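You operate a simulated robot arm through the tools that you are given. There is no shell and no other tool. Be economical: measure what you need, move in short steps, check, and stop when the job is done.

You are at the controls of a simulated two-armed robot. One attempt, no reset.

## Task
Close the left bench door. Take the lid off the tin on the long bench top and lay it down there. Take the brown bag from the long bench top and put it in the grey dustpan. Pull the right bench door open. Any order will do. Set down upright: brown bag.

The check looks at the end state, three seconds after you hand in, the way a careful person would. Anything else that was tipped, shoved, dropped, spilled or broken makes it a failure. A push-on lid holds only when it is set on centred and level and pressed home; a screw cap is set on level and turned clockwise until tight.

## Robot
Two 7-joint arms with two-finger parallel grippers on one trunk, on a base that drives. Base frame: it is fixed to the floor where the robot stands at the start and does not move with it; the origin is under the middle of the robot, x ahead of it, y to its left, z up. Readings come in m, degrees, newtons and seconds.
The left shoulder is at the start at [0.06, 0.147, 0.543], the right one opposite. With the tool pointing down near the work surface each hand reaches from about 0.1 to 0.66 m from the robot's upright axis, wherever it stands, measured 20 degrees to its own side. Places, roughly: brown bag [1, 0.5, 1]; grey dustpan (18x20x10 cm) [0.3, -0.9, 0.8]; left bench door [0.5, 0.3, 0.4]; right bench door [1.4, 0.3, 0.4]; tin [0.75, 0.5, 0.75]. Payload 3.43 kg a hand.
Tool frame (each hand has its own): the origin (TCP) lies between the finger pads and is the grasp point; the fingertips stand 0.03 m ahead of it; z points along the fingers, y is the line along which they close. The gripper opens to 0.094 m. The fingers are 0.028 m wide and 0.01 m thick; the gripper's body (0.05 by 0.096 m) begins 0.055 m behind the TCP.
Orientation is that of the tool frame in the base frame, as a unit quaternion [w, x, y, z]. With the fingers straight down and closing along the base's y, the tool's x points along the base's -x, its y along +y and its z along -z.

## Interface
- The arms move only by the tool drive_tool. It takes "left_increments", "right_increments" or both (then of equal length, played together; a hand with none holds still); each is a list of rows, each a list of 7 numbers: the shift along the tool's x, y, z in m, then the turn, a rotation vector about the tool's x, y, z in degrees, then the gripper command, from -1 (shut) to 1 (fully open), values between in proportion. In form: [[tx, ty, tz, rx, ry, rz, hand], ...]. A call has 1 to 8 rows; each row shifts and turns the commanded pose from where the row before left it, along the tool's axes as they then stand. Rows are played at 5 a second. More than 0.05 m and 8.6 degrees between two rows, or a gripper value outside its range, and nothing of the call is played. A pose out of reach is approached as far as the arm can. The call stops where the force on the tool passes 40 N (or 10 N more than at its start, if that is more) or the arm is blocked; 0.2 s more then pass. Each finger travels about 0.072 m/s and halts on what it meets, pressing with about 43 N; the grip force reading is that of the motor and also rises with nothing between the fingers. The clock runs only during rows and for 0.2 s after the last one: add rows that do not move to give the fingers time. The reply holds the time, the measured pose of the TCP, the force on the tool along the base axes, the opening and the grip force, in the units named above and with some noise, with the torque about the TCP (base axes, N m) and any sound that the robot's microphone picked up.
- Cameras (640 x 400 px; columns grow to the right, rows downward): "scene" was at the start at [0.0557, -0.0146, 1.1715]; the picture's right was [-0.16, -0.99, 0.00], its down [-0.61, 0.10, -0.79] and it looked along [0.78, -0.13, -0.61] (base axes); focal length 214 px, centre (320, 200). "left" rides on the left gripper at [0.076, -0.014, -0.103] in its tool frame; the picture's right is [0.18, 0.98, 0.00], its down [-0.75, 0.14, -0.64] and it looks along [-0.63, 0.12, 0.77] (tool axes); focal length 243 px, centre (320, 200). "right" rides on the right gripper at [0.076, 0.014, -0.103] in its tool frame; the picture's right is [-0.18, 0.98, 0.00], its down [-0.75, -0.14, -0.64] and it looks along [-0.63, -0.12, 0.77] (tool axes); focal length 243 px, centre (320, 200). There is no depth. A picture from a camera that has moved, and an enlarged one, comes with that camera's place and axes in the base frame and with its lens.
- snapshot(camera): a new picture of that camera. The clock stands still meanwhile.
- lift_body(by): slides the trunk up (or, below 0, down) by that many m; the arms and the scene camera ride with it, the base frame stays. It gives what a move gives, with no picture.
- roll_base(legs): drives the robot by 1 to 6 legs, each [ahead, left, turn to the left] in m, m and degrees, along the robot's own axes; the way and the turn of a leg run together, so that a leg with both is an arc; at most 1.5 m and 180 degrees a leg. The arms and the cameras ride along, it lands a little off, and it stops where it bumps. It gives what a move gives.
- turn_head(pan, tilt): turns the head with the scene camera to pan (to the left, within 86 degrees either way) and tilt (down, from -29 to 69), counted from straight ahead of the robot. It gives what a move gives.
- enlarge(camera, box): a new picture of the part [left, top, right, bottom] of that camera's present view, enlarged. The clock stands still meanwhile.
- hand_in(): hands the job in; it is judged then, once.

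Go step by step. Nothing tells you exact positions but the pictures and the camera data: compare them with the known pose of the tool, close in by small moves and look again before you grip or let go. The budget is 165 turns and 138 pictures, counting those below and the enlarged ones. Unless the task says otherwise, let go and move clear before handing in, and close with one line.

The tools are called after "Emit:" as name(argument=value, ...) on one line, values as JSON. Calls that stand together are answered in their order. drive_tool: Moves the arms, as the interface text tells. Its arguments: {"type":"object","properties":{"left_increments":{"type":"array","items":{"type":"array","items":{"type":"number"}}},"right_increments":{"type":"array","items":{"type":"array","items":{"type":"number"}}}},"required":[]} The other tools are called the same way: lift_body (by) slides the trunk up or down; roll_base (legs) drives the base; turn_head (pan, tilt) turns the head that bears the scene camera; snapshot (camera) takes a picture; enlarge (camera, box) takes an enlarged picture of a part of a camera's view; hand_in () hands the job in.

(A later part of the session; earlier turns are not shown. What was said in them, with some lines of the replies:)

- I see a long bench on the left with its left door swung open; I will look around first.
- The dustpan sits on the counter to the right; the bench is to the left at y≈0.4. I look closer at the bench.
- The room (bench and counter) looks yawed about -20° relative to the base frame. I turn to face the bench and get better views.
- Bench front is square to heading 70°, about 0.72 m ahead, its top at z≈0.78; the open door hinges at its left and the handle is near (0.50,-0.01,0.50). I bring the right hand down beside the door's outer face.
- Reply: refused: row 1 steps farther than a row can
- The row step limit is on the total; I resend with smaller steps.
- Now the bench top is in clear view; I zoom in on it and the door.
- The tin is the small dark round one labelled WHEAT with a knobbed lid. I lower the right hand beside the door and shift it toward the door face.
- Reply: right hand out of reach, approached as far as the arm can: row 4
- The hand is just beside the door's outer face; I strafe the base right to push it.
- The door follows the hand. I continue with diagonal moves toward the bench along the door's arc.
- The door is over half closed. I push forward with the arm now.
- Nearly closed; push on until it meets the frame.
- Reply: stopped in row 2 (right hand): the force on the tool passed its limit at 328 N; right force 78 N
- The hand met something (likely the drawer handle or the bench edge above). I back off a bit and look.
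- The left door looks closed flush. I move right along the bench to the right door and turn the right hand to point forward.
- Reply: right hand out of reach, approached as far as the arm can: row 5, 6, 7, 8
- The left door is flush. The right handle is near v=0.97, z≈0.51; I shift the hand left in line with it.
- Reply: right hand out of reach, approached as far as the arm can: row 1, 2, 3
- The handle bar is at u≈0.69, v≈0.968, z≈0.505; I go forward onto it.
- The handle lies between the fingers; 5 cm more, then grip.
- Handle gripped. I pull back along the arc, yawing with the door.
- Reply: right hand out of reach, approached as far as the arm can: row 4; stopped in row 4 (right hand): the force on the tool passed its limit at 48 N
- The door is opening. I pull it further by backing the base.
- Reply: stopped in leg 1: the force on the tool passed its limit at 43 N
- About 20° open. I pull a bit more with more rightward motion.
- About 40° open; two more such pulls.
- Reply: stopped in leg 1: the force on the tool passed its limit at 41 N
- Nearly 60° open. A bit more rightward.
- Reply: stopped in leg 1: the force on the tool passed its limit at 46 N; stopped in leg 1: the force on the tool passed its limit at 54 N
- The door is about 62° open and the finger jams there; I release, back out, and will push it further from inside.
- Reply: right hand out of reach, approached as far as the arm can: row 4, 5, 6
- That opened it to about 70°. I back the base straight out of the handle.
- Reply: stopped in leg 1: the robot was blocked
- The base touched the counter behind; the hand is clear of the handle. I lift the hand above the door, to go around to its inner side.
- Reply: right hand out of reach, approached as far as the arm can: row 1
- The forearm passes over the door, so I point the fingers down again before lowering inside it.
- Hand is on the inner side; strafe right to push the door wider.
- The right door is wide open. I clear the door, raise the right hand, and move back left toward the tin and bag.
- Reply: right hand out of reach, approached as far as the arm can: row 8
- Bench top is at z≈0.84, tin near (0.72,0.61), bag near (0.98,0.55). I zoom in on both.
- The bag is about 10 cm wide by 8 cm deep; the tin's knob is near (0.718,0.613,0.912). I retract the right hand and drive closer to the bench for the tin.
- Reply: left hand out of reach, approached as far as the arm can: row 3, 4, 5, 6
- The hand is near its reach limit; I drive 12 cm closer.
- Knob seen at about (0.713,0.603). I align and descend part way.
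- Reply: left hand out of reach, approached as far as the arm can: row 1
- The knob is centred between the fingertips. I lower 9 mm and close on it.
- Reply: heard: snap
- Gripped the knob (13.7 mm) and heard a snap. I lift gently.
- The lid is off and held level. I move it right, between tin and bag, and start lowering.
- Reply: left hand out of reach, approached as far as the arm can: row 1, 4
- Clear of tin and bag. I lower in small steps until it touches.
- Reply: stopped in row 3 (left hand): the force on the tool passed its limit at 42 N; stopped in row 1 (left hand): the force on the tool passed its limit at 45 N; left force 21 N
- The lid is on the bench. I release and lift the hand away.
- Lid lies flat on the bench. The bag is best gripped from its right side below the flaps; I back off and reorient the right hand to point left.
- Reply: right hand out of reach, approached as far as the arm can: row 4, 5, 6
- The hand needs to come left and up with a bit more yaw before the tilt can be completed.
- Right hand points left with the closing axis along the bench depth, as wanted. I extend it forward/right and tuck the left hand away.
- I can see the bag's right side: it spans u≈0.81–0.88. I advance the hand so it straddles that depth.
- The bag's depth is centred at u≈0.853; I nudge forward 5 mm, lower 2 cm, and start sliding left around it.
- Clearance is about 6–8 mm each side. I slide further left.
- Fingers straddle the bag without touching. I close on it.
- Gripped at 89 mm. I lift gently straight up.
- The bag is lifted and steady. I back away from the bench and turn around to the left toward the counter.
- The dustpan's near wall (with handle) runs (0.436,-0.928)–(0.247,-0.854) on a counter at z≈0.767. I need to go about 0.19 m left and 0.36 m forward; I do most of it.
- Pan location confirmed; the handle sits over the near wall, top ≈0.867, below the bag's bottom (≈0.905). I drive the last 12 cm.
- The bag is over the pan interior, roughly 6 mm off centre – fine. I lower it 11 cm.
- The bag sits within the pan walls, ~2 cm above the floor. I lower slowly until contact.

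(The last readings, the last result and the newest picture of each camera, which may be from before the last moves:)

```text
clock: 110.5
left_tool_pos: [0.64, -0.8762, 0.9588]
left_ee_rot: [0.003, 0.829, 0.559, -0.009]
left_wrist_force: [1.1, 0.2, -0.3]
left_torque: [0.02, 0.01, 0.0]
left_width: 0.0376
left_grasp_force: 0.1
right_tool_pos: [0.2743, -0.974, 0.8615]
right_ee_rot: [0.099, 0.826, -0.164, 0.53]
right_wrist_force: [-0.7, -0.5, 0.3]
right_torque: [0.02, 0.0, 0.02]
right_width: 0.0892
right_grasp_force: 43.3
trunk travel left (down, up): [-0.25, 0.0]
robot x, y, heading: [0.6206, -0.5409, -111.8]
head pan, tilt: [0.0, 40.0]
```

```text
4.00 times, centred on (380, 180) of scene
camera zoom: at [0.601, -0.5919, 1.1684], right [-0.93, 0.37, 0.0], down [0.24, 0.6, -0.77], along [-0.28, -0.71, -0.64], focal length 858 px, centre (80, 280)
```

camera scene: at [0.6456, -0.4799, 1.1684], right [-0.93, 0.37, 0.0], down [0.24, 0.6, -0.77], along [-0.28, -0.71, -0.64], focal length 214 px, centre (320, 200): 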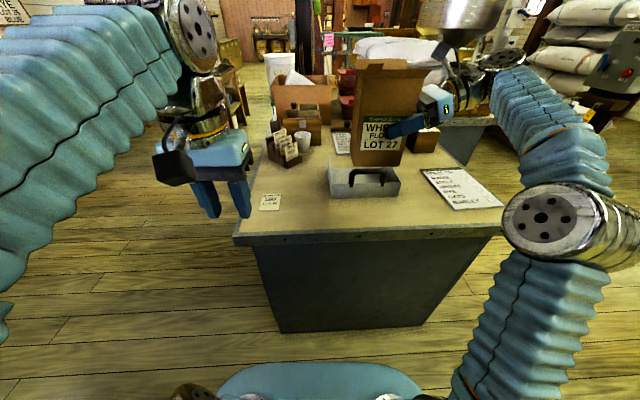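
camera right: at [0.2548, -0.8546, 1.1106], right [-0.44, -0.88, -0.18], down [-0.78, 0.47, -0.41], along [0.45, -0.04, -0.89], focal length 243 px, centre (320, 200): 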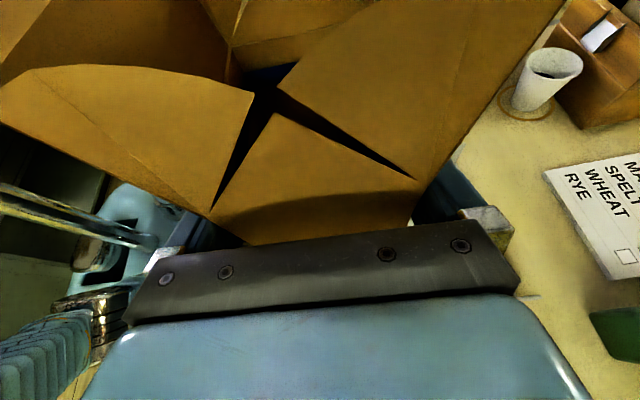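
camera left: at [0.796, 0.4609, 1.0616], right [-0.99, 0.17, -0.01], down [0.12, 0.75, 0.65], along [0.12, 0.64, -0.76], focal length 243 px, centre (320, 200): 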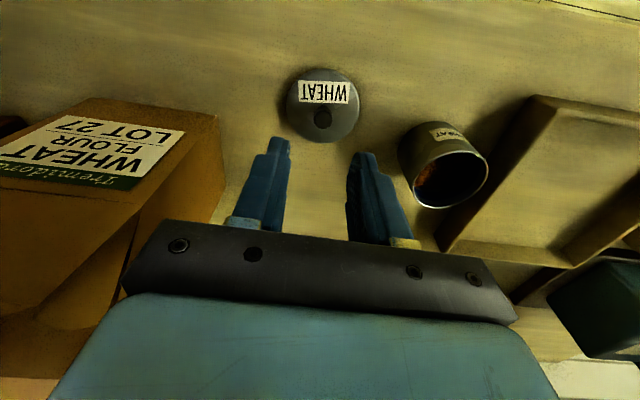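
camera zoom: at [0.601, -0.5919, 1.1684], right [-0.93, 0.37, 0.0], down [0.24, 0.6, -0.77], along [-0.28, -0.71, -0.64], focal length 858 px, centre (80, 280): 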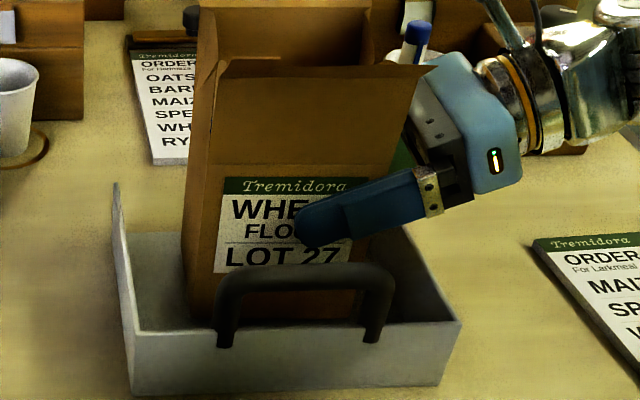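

Emit:
drive_tool(right_increments=[[-0.0018, 0, 0.0009, 0, 0, 0, 0.3], [0, 0, 0, 0, 0, 0, 0.3]])

Emit:
drive_tool(right_increments=[[-0.0018, 0, 0.0009, 0, 0, 0, 0.3], [0, 0, 0, 0, 0, 0, 0.3]])

Emit:
drive_tool(right_increments=[[-0.0018, 0, 0.0009, 0, 0, 0, 0.3], [0, 0, 0, 0, 0, 0, 0.3]])

Emit:
enlarge(camera="scene", box=[300, 130, 460, 230])

```text
clock: 111.1
left_tool_pos: [0.6394, -0.8743, 0.9578]
left_ee_rot: [0.003, 0.829, 0.559, -0.009]
left_wrist_force: [-0.7, 0.1, 0.5]
left_torque: [0.0, -0.03, -0.02]
left_width: 0.0377
left_grasp_force: 0.0
right_tool_pos: [0.2743, -0.9739, 0.8604]
right_ee_rot: [0.098, 0.826, -0.164, 0.53]
right_wrist_force: [0.3, -0.4, -0.5]
right_torque: [0.0, 0.03, -0.01]
right_width: 0.089
right_grasp_force: 43.3
trunk travel left (down, up): [-0.25, 0.0]
robot x, y, heading: [0.6185, -0.5377, -111.8]
head pan, tilt: [0.0, 40.0]
```

```text
clock: 111.7
left_tool_pos: [0.6405, -0.8757, 0.9587]
left_ee_rot: [0.003, 0.829, 0.559, -0.009]
left_wrist_force: [-0.1, -0.6, 0.7]
left_torque: [-0.01, 0.0, -0.01]
left_width: 0.0376
left_grasp_force: 0.0
right_tool_pos: [0.2741, -0.9733, 0.8584]
right_ee_rot: [0.099, 0.826, -0.164, 0.529]
right_wrist_force: [0.2, 0.1, -0.4]
right_torque: [0.0, 0.02, 0.01]
right_width: 0.0891
right_grasp_force: 42.9
trunk travel left (down, up): [-0.25, 0.0]
robot x, y, heading: [0.6187, -0.5389, -111.9]
head pan, tilt: [0.0, 40.0]
```

```text
clock: 112.3
left_tool_pos: [0.6393, -0.8737, 0.9585]
left_ee_rot: [0.003, 0.828, 0.56, -0.008]
left_wrist_force: [0.5, 0.2, -0.5]
left_torque: [-0.03, 0.03, -0.03]
left_width: 0.0377
left_grasp_force: 0.2
right_tool_pos: [0.275, -0.9737, 0.8591]
right_ee_rot: [0.099, 0.826, -0.162, 0.53]
right_wrist_force: [-1.8, -2.1, 12.0]
right_torque: [-0.67, 0.06, -0.09]
right_width: 0.0893
right_grasp_force: 42.6
trunk travel left (down, up): [-0.25, 0.0]
robot x, y, heading: [0.6219, -0.5371, -111.5]
head pan, tilt: [0.0, 40.0]
```

```text
4.00 times, centred on (380, 180) of scene
camera zoom: at [0.6013, -0.5914, 1.1686], right [-0.93, 0.37, 0.0], down [0.24, 0.6, -0.77], along [-0.28, -0.71, -0.64], focal length 858 px, centre (80, 280)
```

zoom: 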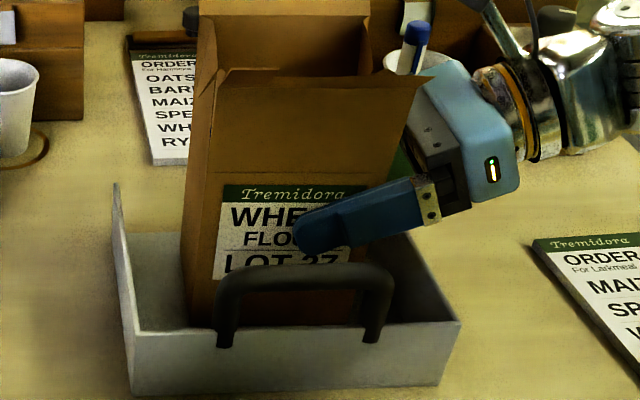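

Contact (12 N): the bag stands on the pan floor. I open the fingers.

Emit:
drive_tool(right_increments=[[0.0005, 0, 0, 0, 0, 0, 0.95], [0, 0, 0, 0, 0, 0, 1], [0, 0, 0, 0, 0, 0, 1], [0, 0, 0, 0, 0, 0, 1]])

Emit:
snapshot(camera="right")

Emit:
enlarge(camera="scene", box=[300, 130, 460, 230])

```text
clock: 113.3
left_tool_pos: [0.6417, -0.8745, 0.9581]
left_ee_rot: [0.002, 0.829, 0.559, -0.009]
left_wrist_force: [-0.8, 0.4, -1.4]
left_torque: [-0.02, -0.02, 0.0]
left_width: 0.0375
left_grasp_force: 0.1
right_tool_pos: [0.2741, -0.9735, 0.8574]
right_ee_rot: [0.098, 0.827, -0.164, 0.529]
right_wrist_force: [0.8, -0.3, -0.2]
right_torque: [0.04, -0.01, 0.01]
right_width: 0.094
right_grasp_force: 0.2
trunk travel left (down, up): [-0.25, 0.0]
robot x, y, heading: [0.6221, -0.5416, -112.0]
head pan, tilt: [0.0, 40.0]
```

```text
42 pictures are left
camera right: at [0.2112, -0.9644, 0.9686], right [-0.44, -0.88, -0.18], down [-0.78, 0.47, -0.41], along [0.45, -0.04, -0.89], focal length 243 px, centre (320, 200)
```

right: 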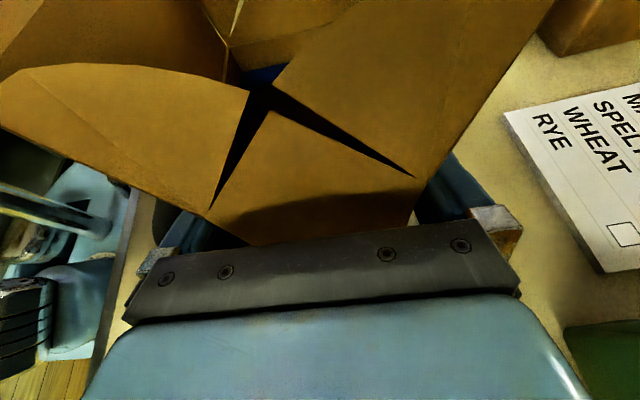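

```text
4.00 times, centred on (380, 180) of scene
camera zoom: at [0.601, -0.5919, 1.1684], right [-0.93, 0.37, 0.0], down [0.24, 0.6, -0.77], along [-0.28, -0.71, -0.64], focal length 858 px, centre (80, 280)
```

zoom: 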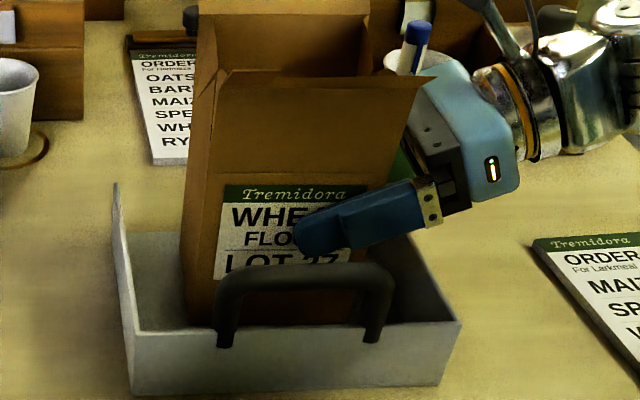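

Released with a gap on both sides. I slide the hand straight out to the right.

Emit:
drive_tool(right_increments=[[-0.004, 0, -0.009, 0, 0, 0, 1], [-0.0085, 0, -0.018, 0, 0, 0, 1], [-0.0085, 0, -0.018, 0, 0, 0, 1], [-0.0085, 0, -0.018, 0, 0, 0, 1], [-0.0085, 0, -0.018, 0, 0, 0, 1]])

Emit:
snapshot(camera="right")

Emit:
enlarge(camera="scene", box=[280, 80, 520, 230])

```text
clock: 114.5
left_tool_pos: [0.6412, -0.8731, 0.9577]
left_ee_rot: [0.003, 0.829, 0.56, -0.009]
left_wrist_force: [0.1, 0.3, -0.7]
left_torque: [-0.02, 0.01, 0.0]
left_width: 0.0376
left_grasp_force: 0.0
right_tool_pos: [0.1922, -0.9401, 0.8562]
right_ee_rot: [0.099, 0.826, -0.164, 0.53]
right_wrist_force: [-0.4, -0.6, -0.4]
right_torque: [-0.02, 0.0, -0.01]
right_width: 0.094
right_grasp_force: 0.1
trunk travel left (down, up): [-0.25, 0.0]
robot x, y, heading: [0.6187, -0.5383, -111.7]
head pan, tilt: [0.0, 40.0]
```

```text
40 pictures are left
camera right: at [0.1285, -0.9308, 0.9677], right [-0.44, -0.88, -0.18], down [-0.78, 0.47, -0.41], along [0.45, -0.04, -0.89], focal length 243 px, centre (320, 200)
```

right: 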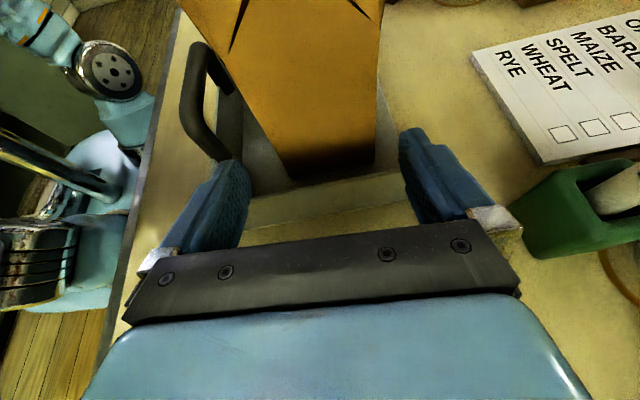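

```text
2.67 times, centred on (400, 155) of scene
camera zoom: at [0.6011, -0.5919, 1.1684], right [-0.93, 0.37, 0.0], down [0.24, 0.6, -0.77], along [-0.28, -0.71, -0.64], focal length 572 px, centre (107, 320)
```

zoom: 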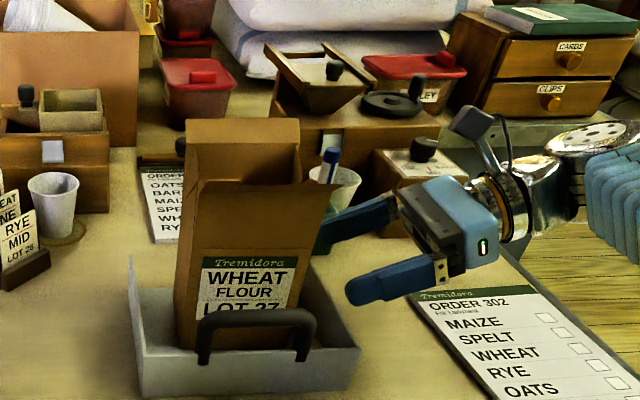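

The bag stands upright in the dustpan and the fingers are free. I move a bit more right, up, then back the base off.

Emit:
drive_tool(right_increments=[[-0.0085, -0.004, -0.018, 0, 0, 0, 1], [-0.0085, -0.004, -0.018, 0, 0, 0, 1], [0.018, -0.004, -0.0085, 0, 0, 0, 1], [0.018, 0, -0.0085, 0, 0, 0, 1], [0.018, 0, -0.0085, 0, 0, 0, 1], [0.018, 0, -0.0085, 0, 0, 0, 1]])

Emit:
roll_base(legs=[[-0.3, 0, 0]])

Emit:
enlarge(camera="scene", box=[220, 40, 520, 230])

```text
clock: 115.9
left_tool_pos: [0.6403, -0.8747, 0.9571]
left_ee_rot: [0.003, 0.829, 0.56, -0.008]
left_wrist_force: [-0.3, 0.0, -0.1]
left_torque: [-0.03, 0.0, -0.01]
left_width: 0.0376
left_grasp_force: 0.1
right_tool_pos: [0.1582, -0.9137, 0.9345]
right_ee_rot: [0.098, 0.826, -0.163, 0.53]
right_wrist_force: [1.2, 0.1, 1.2]
right_torque: [0.0, 0.0, -0.01]
right_width: 0.0942
right_grasp_force: 0.0
trunk travel left (down, up): [-0.25, 0.0]
robot x, y, heading: [0.6201, -0.54, -111.8]
head pan, tilt: [0.0, 40.0]
```

```text
clock: 118.0
left_tool_pos: [0.7546, -0.5906, 0.9578]
left_ee_rot: [0.003, 0.829, 0.56, -0.009]
left_wrist_force: [0.1, 0.5, 1.0]
left_torque: [-0.01, -0.04, -0.01]
left_width: 0.0377
left_grasp_force: 0.2
right_tool_pos: [0.2724, -0.632, 0.9355]
right_ee_rot: [0.098, 0.826, -0.163, 0.53]
right_wrist_force: [0.2, 0.3, 0.0]
right_torque: [-0.03, 0.0, 0.02]
right_width: 0.0942
right_grasp_force: 0.1
trunk travel left (down, up): [-0.25, 0.0]
robot x, y, heading: [0.7327, -0.2536, -111.7]
head pan, tilt: [0.0, 40.0]
```

```text
2.11 times, centred on (370, 135) of scene
camera zoom: at [0.7141, -0.3076, 1.1684], right [-0.93, 0.37, 0.0], down [0.24, 0.6, -0.77], along [-0.28, -0.71, -0.64], focal length 452 px, centre (215, 337)
```

zoom: 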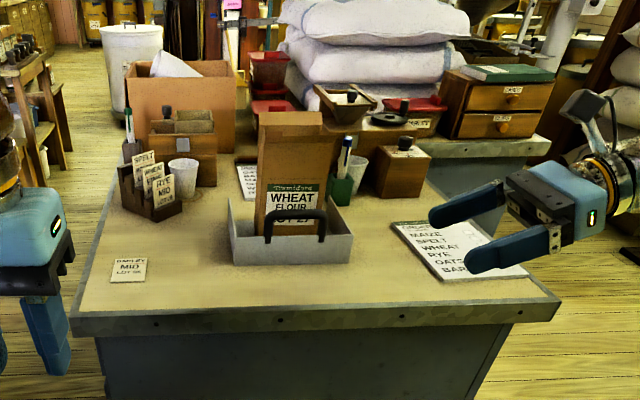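

Bag stands upright and nothing around it moved. A final look back at the bench to verify the doors, tin and lid.

Emit:
roll_base(legs=[[0, 0, -65]])

Emit:
turn_head(pan=-86, tilt=35)

Emit:
snapshot(camera="scene")

```text
clock: 121.2
left_tool_pos: [0.4423, -0.419, 0.9569]
left_ee_rot: [-0.002, 0.999, 0.035, -0.009]
left_wrist_force: [-0.1, 0.2, 1.1]
left_torque: [-0.03, 0.01, -0.01]
left_width: 0.0376
left_grasp_force: 0.1
right_tool_pos: [0.1938, -0.0056, 0.9348]
right_ee_rot: [0.364, 0.614, -0.576, 0.398]
right_wrist_force: [0.0, -1.1, 0.6]
right_torque: [0.01, 0.01, -0.01]
right_width: 0.0939
right_grasp_force: 0.1
trunk travel left (down, up): [-0.25, 0.0]
robot x, y, heading: [0.7312, -0.2574, -175.7]
head pan, tilt: [0.0, 40.0]
```

```text
clock: 122.8
left_tool_pos: [0.4425, -0.4192, 0.9578]
left_ee_rot: [-0.003, 0.999, 0.035, -0.009]
left_wrist_force: [0.0, -0.5, -0.2]
left_torque: [-0.02, 0.0, -0.01]
left_width: 0.0378
left_grasp_force: 0.1
right_tool_pos: [0.194, -0.0058, 0.9339]
right_ee_rot: [0.364, 0.615, -0.577, 0.397]
right_wrist_force: [-0.3, 0.4, 0.4]
right_torque: [0.01, -0.06, 0.01]
right_width: 0.0939
right_grasp_force: 0.1
trunk travel left (down, up): [-0.25, 0.0]
robot x, y, heading: [0.7314, -0.2524, -175.6]
head pan, tilt: [-85.9, 35.0]
```

```text
37 pictures are left
camera scene: at [0.7513, -0.1668, 1.176], right [0.99, 0.15, 0.0], down [0.08, -0.57, -0.82], along [-0.12, 0.81, -0.57], focal length 214 px, centre (320, 200)
```

scene: 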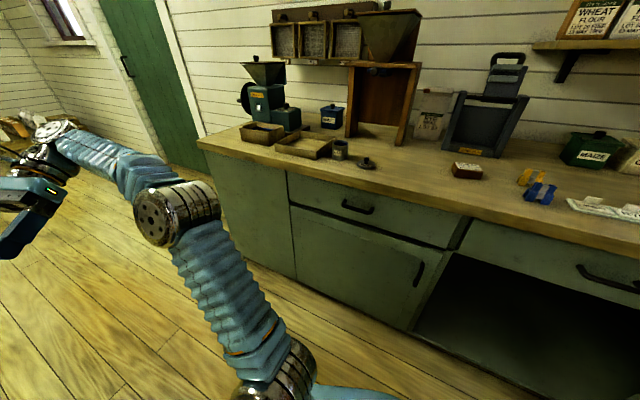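

Emit:
enlarge(camera="scene", box=[280, 190, 520, 340])

Emit:
turn_head(pan=-86, tilt=60)

Emit:
snapshot(camera="scene")

```text
2.67 times, centred on (400, 265) of scene
camera zoom: at [0.7513, -0.1668, 1.176], right [0.99, 0.15, 0.0], down [0.08, -0.57, -0.82], along [-0.12, 0.81, -0.57], focal length 572 px, centre (107, 27)
```

zoom: 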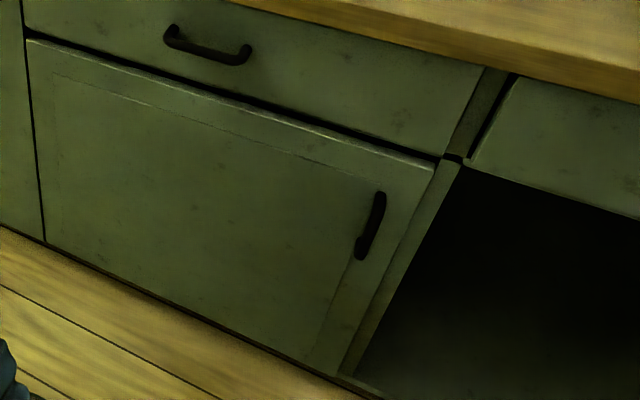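

```text
clock: 123.7
left_tool_pos: [0.4424, -0.4196, 0.9587]
left_ee_rot: [-0.002, 0.999, 0.035, -0.008]
left_wrist_force: [0.1, -1.1, -0.5]
left_torque: [-0.03, -0.01, 0.0]
left_width: 0.0376
left_grasp_force: 0.1
right_tool_pos: [0.1953, -0.006, 0.9347]
right_ee_rot: [0.364, 0.615, -0.576, 0.397]
right_wrist_force: [0.4, 1.0, -0.3]
right_torque: [0.0, -0.03, -0.01]
right_width: 0.0942
right_grasp_force: 0.0
trunk travel left (down, up): [-0.25, 0.0]
robot x, y, heading: [0.7323, -0.2523, -175.6]
head pan, tilt: [-85.9, 60.0]
```

```text
35 pictures are left
camera scene: at [0.7545, -0.1879, 1.1417], right [0.99, 0.15, 0.0], down [0.13, -0.86, -0.5], along [-0.07, 0.5, -0.87], focal length 214 px, centre (320, 200)
```

scene: 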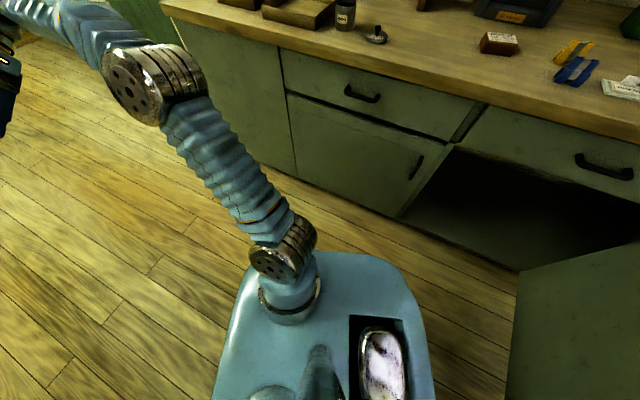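

Emit:
enlarge(camera="scene", box=[380, 90, 500, 165])

Emit:
enlarge(camera="scene", box=[270, 60, 390, 135])

Emit:
enlarge(camera="scene", box=[360, 160, 480, 235])

```text
5.33 times, centred on (440, 128) of scene
camera zoom: at [0.7545, -0.1879, 1.1417], right [0.99, 0.15, 0.0], down [0.13, -0.86, -0.5], along [-0.07, 0.5, -0.87], focal length 1144 px, centre (-320, 587)
```

zoom: 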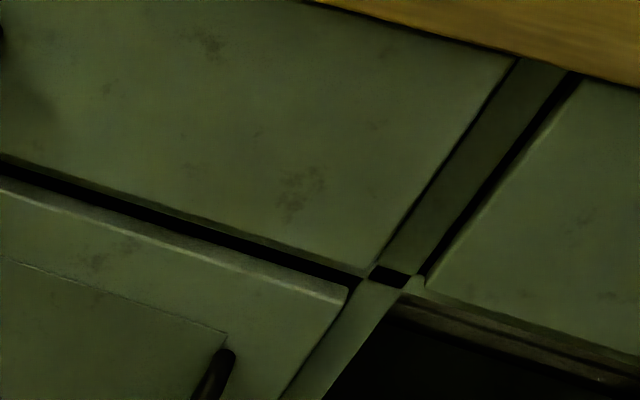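

```text
5.33 times, centred on (330, 98) of scene
camera zoom: at [0.7545, -0.1879, 1.1417], right [0.99, 0.15, 0.0], down [0.13, -0.86, -0.5], along [-0.07, 0.5, -0.87], focal length 1144 px, centre (267, 747)
```

zoom: 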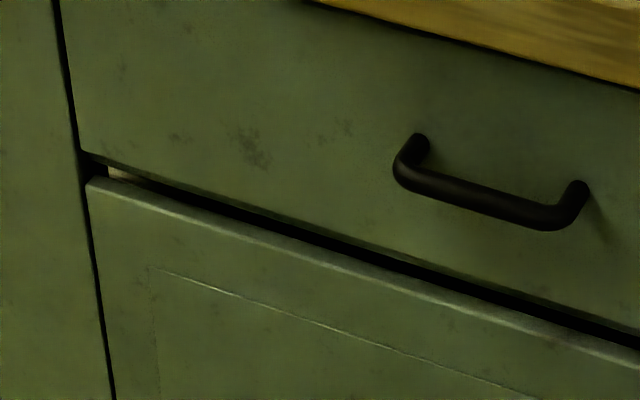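

```text
5.33 times, centred on (420, 198) of scene
camera zoom: at [0.7545, -0.1879, 1.1417], right [0.99, 0.15, 0.0], down [0.13, -0.86, -0.5], along [-0.07, 0.5, -0.87], focal length 1144 px, centre (-213, 213)
```

zoom: 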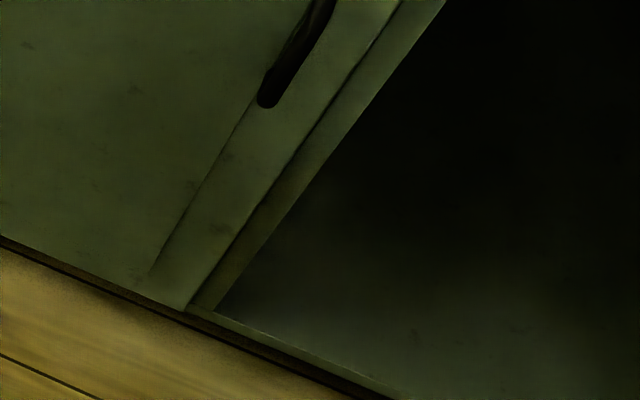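

The left door is flush, the right door stands wide open, the lid lies beside the upright tin, and the bag is upright in the dustpan; both hands are clear, so I hand in.

Emit:
hand_in()

```text
The job is handed in.
```

I handed the job in with all four parts done: the left door is closed, the tin's lid is lying on the bench, the brown bag is upright in the grey dustpan, and the right door is open.
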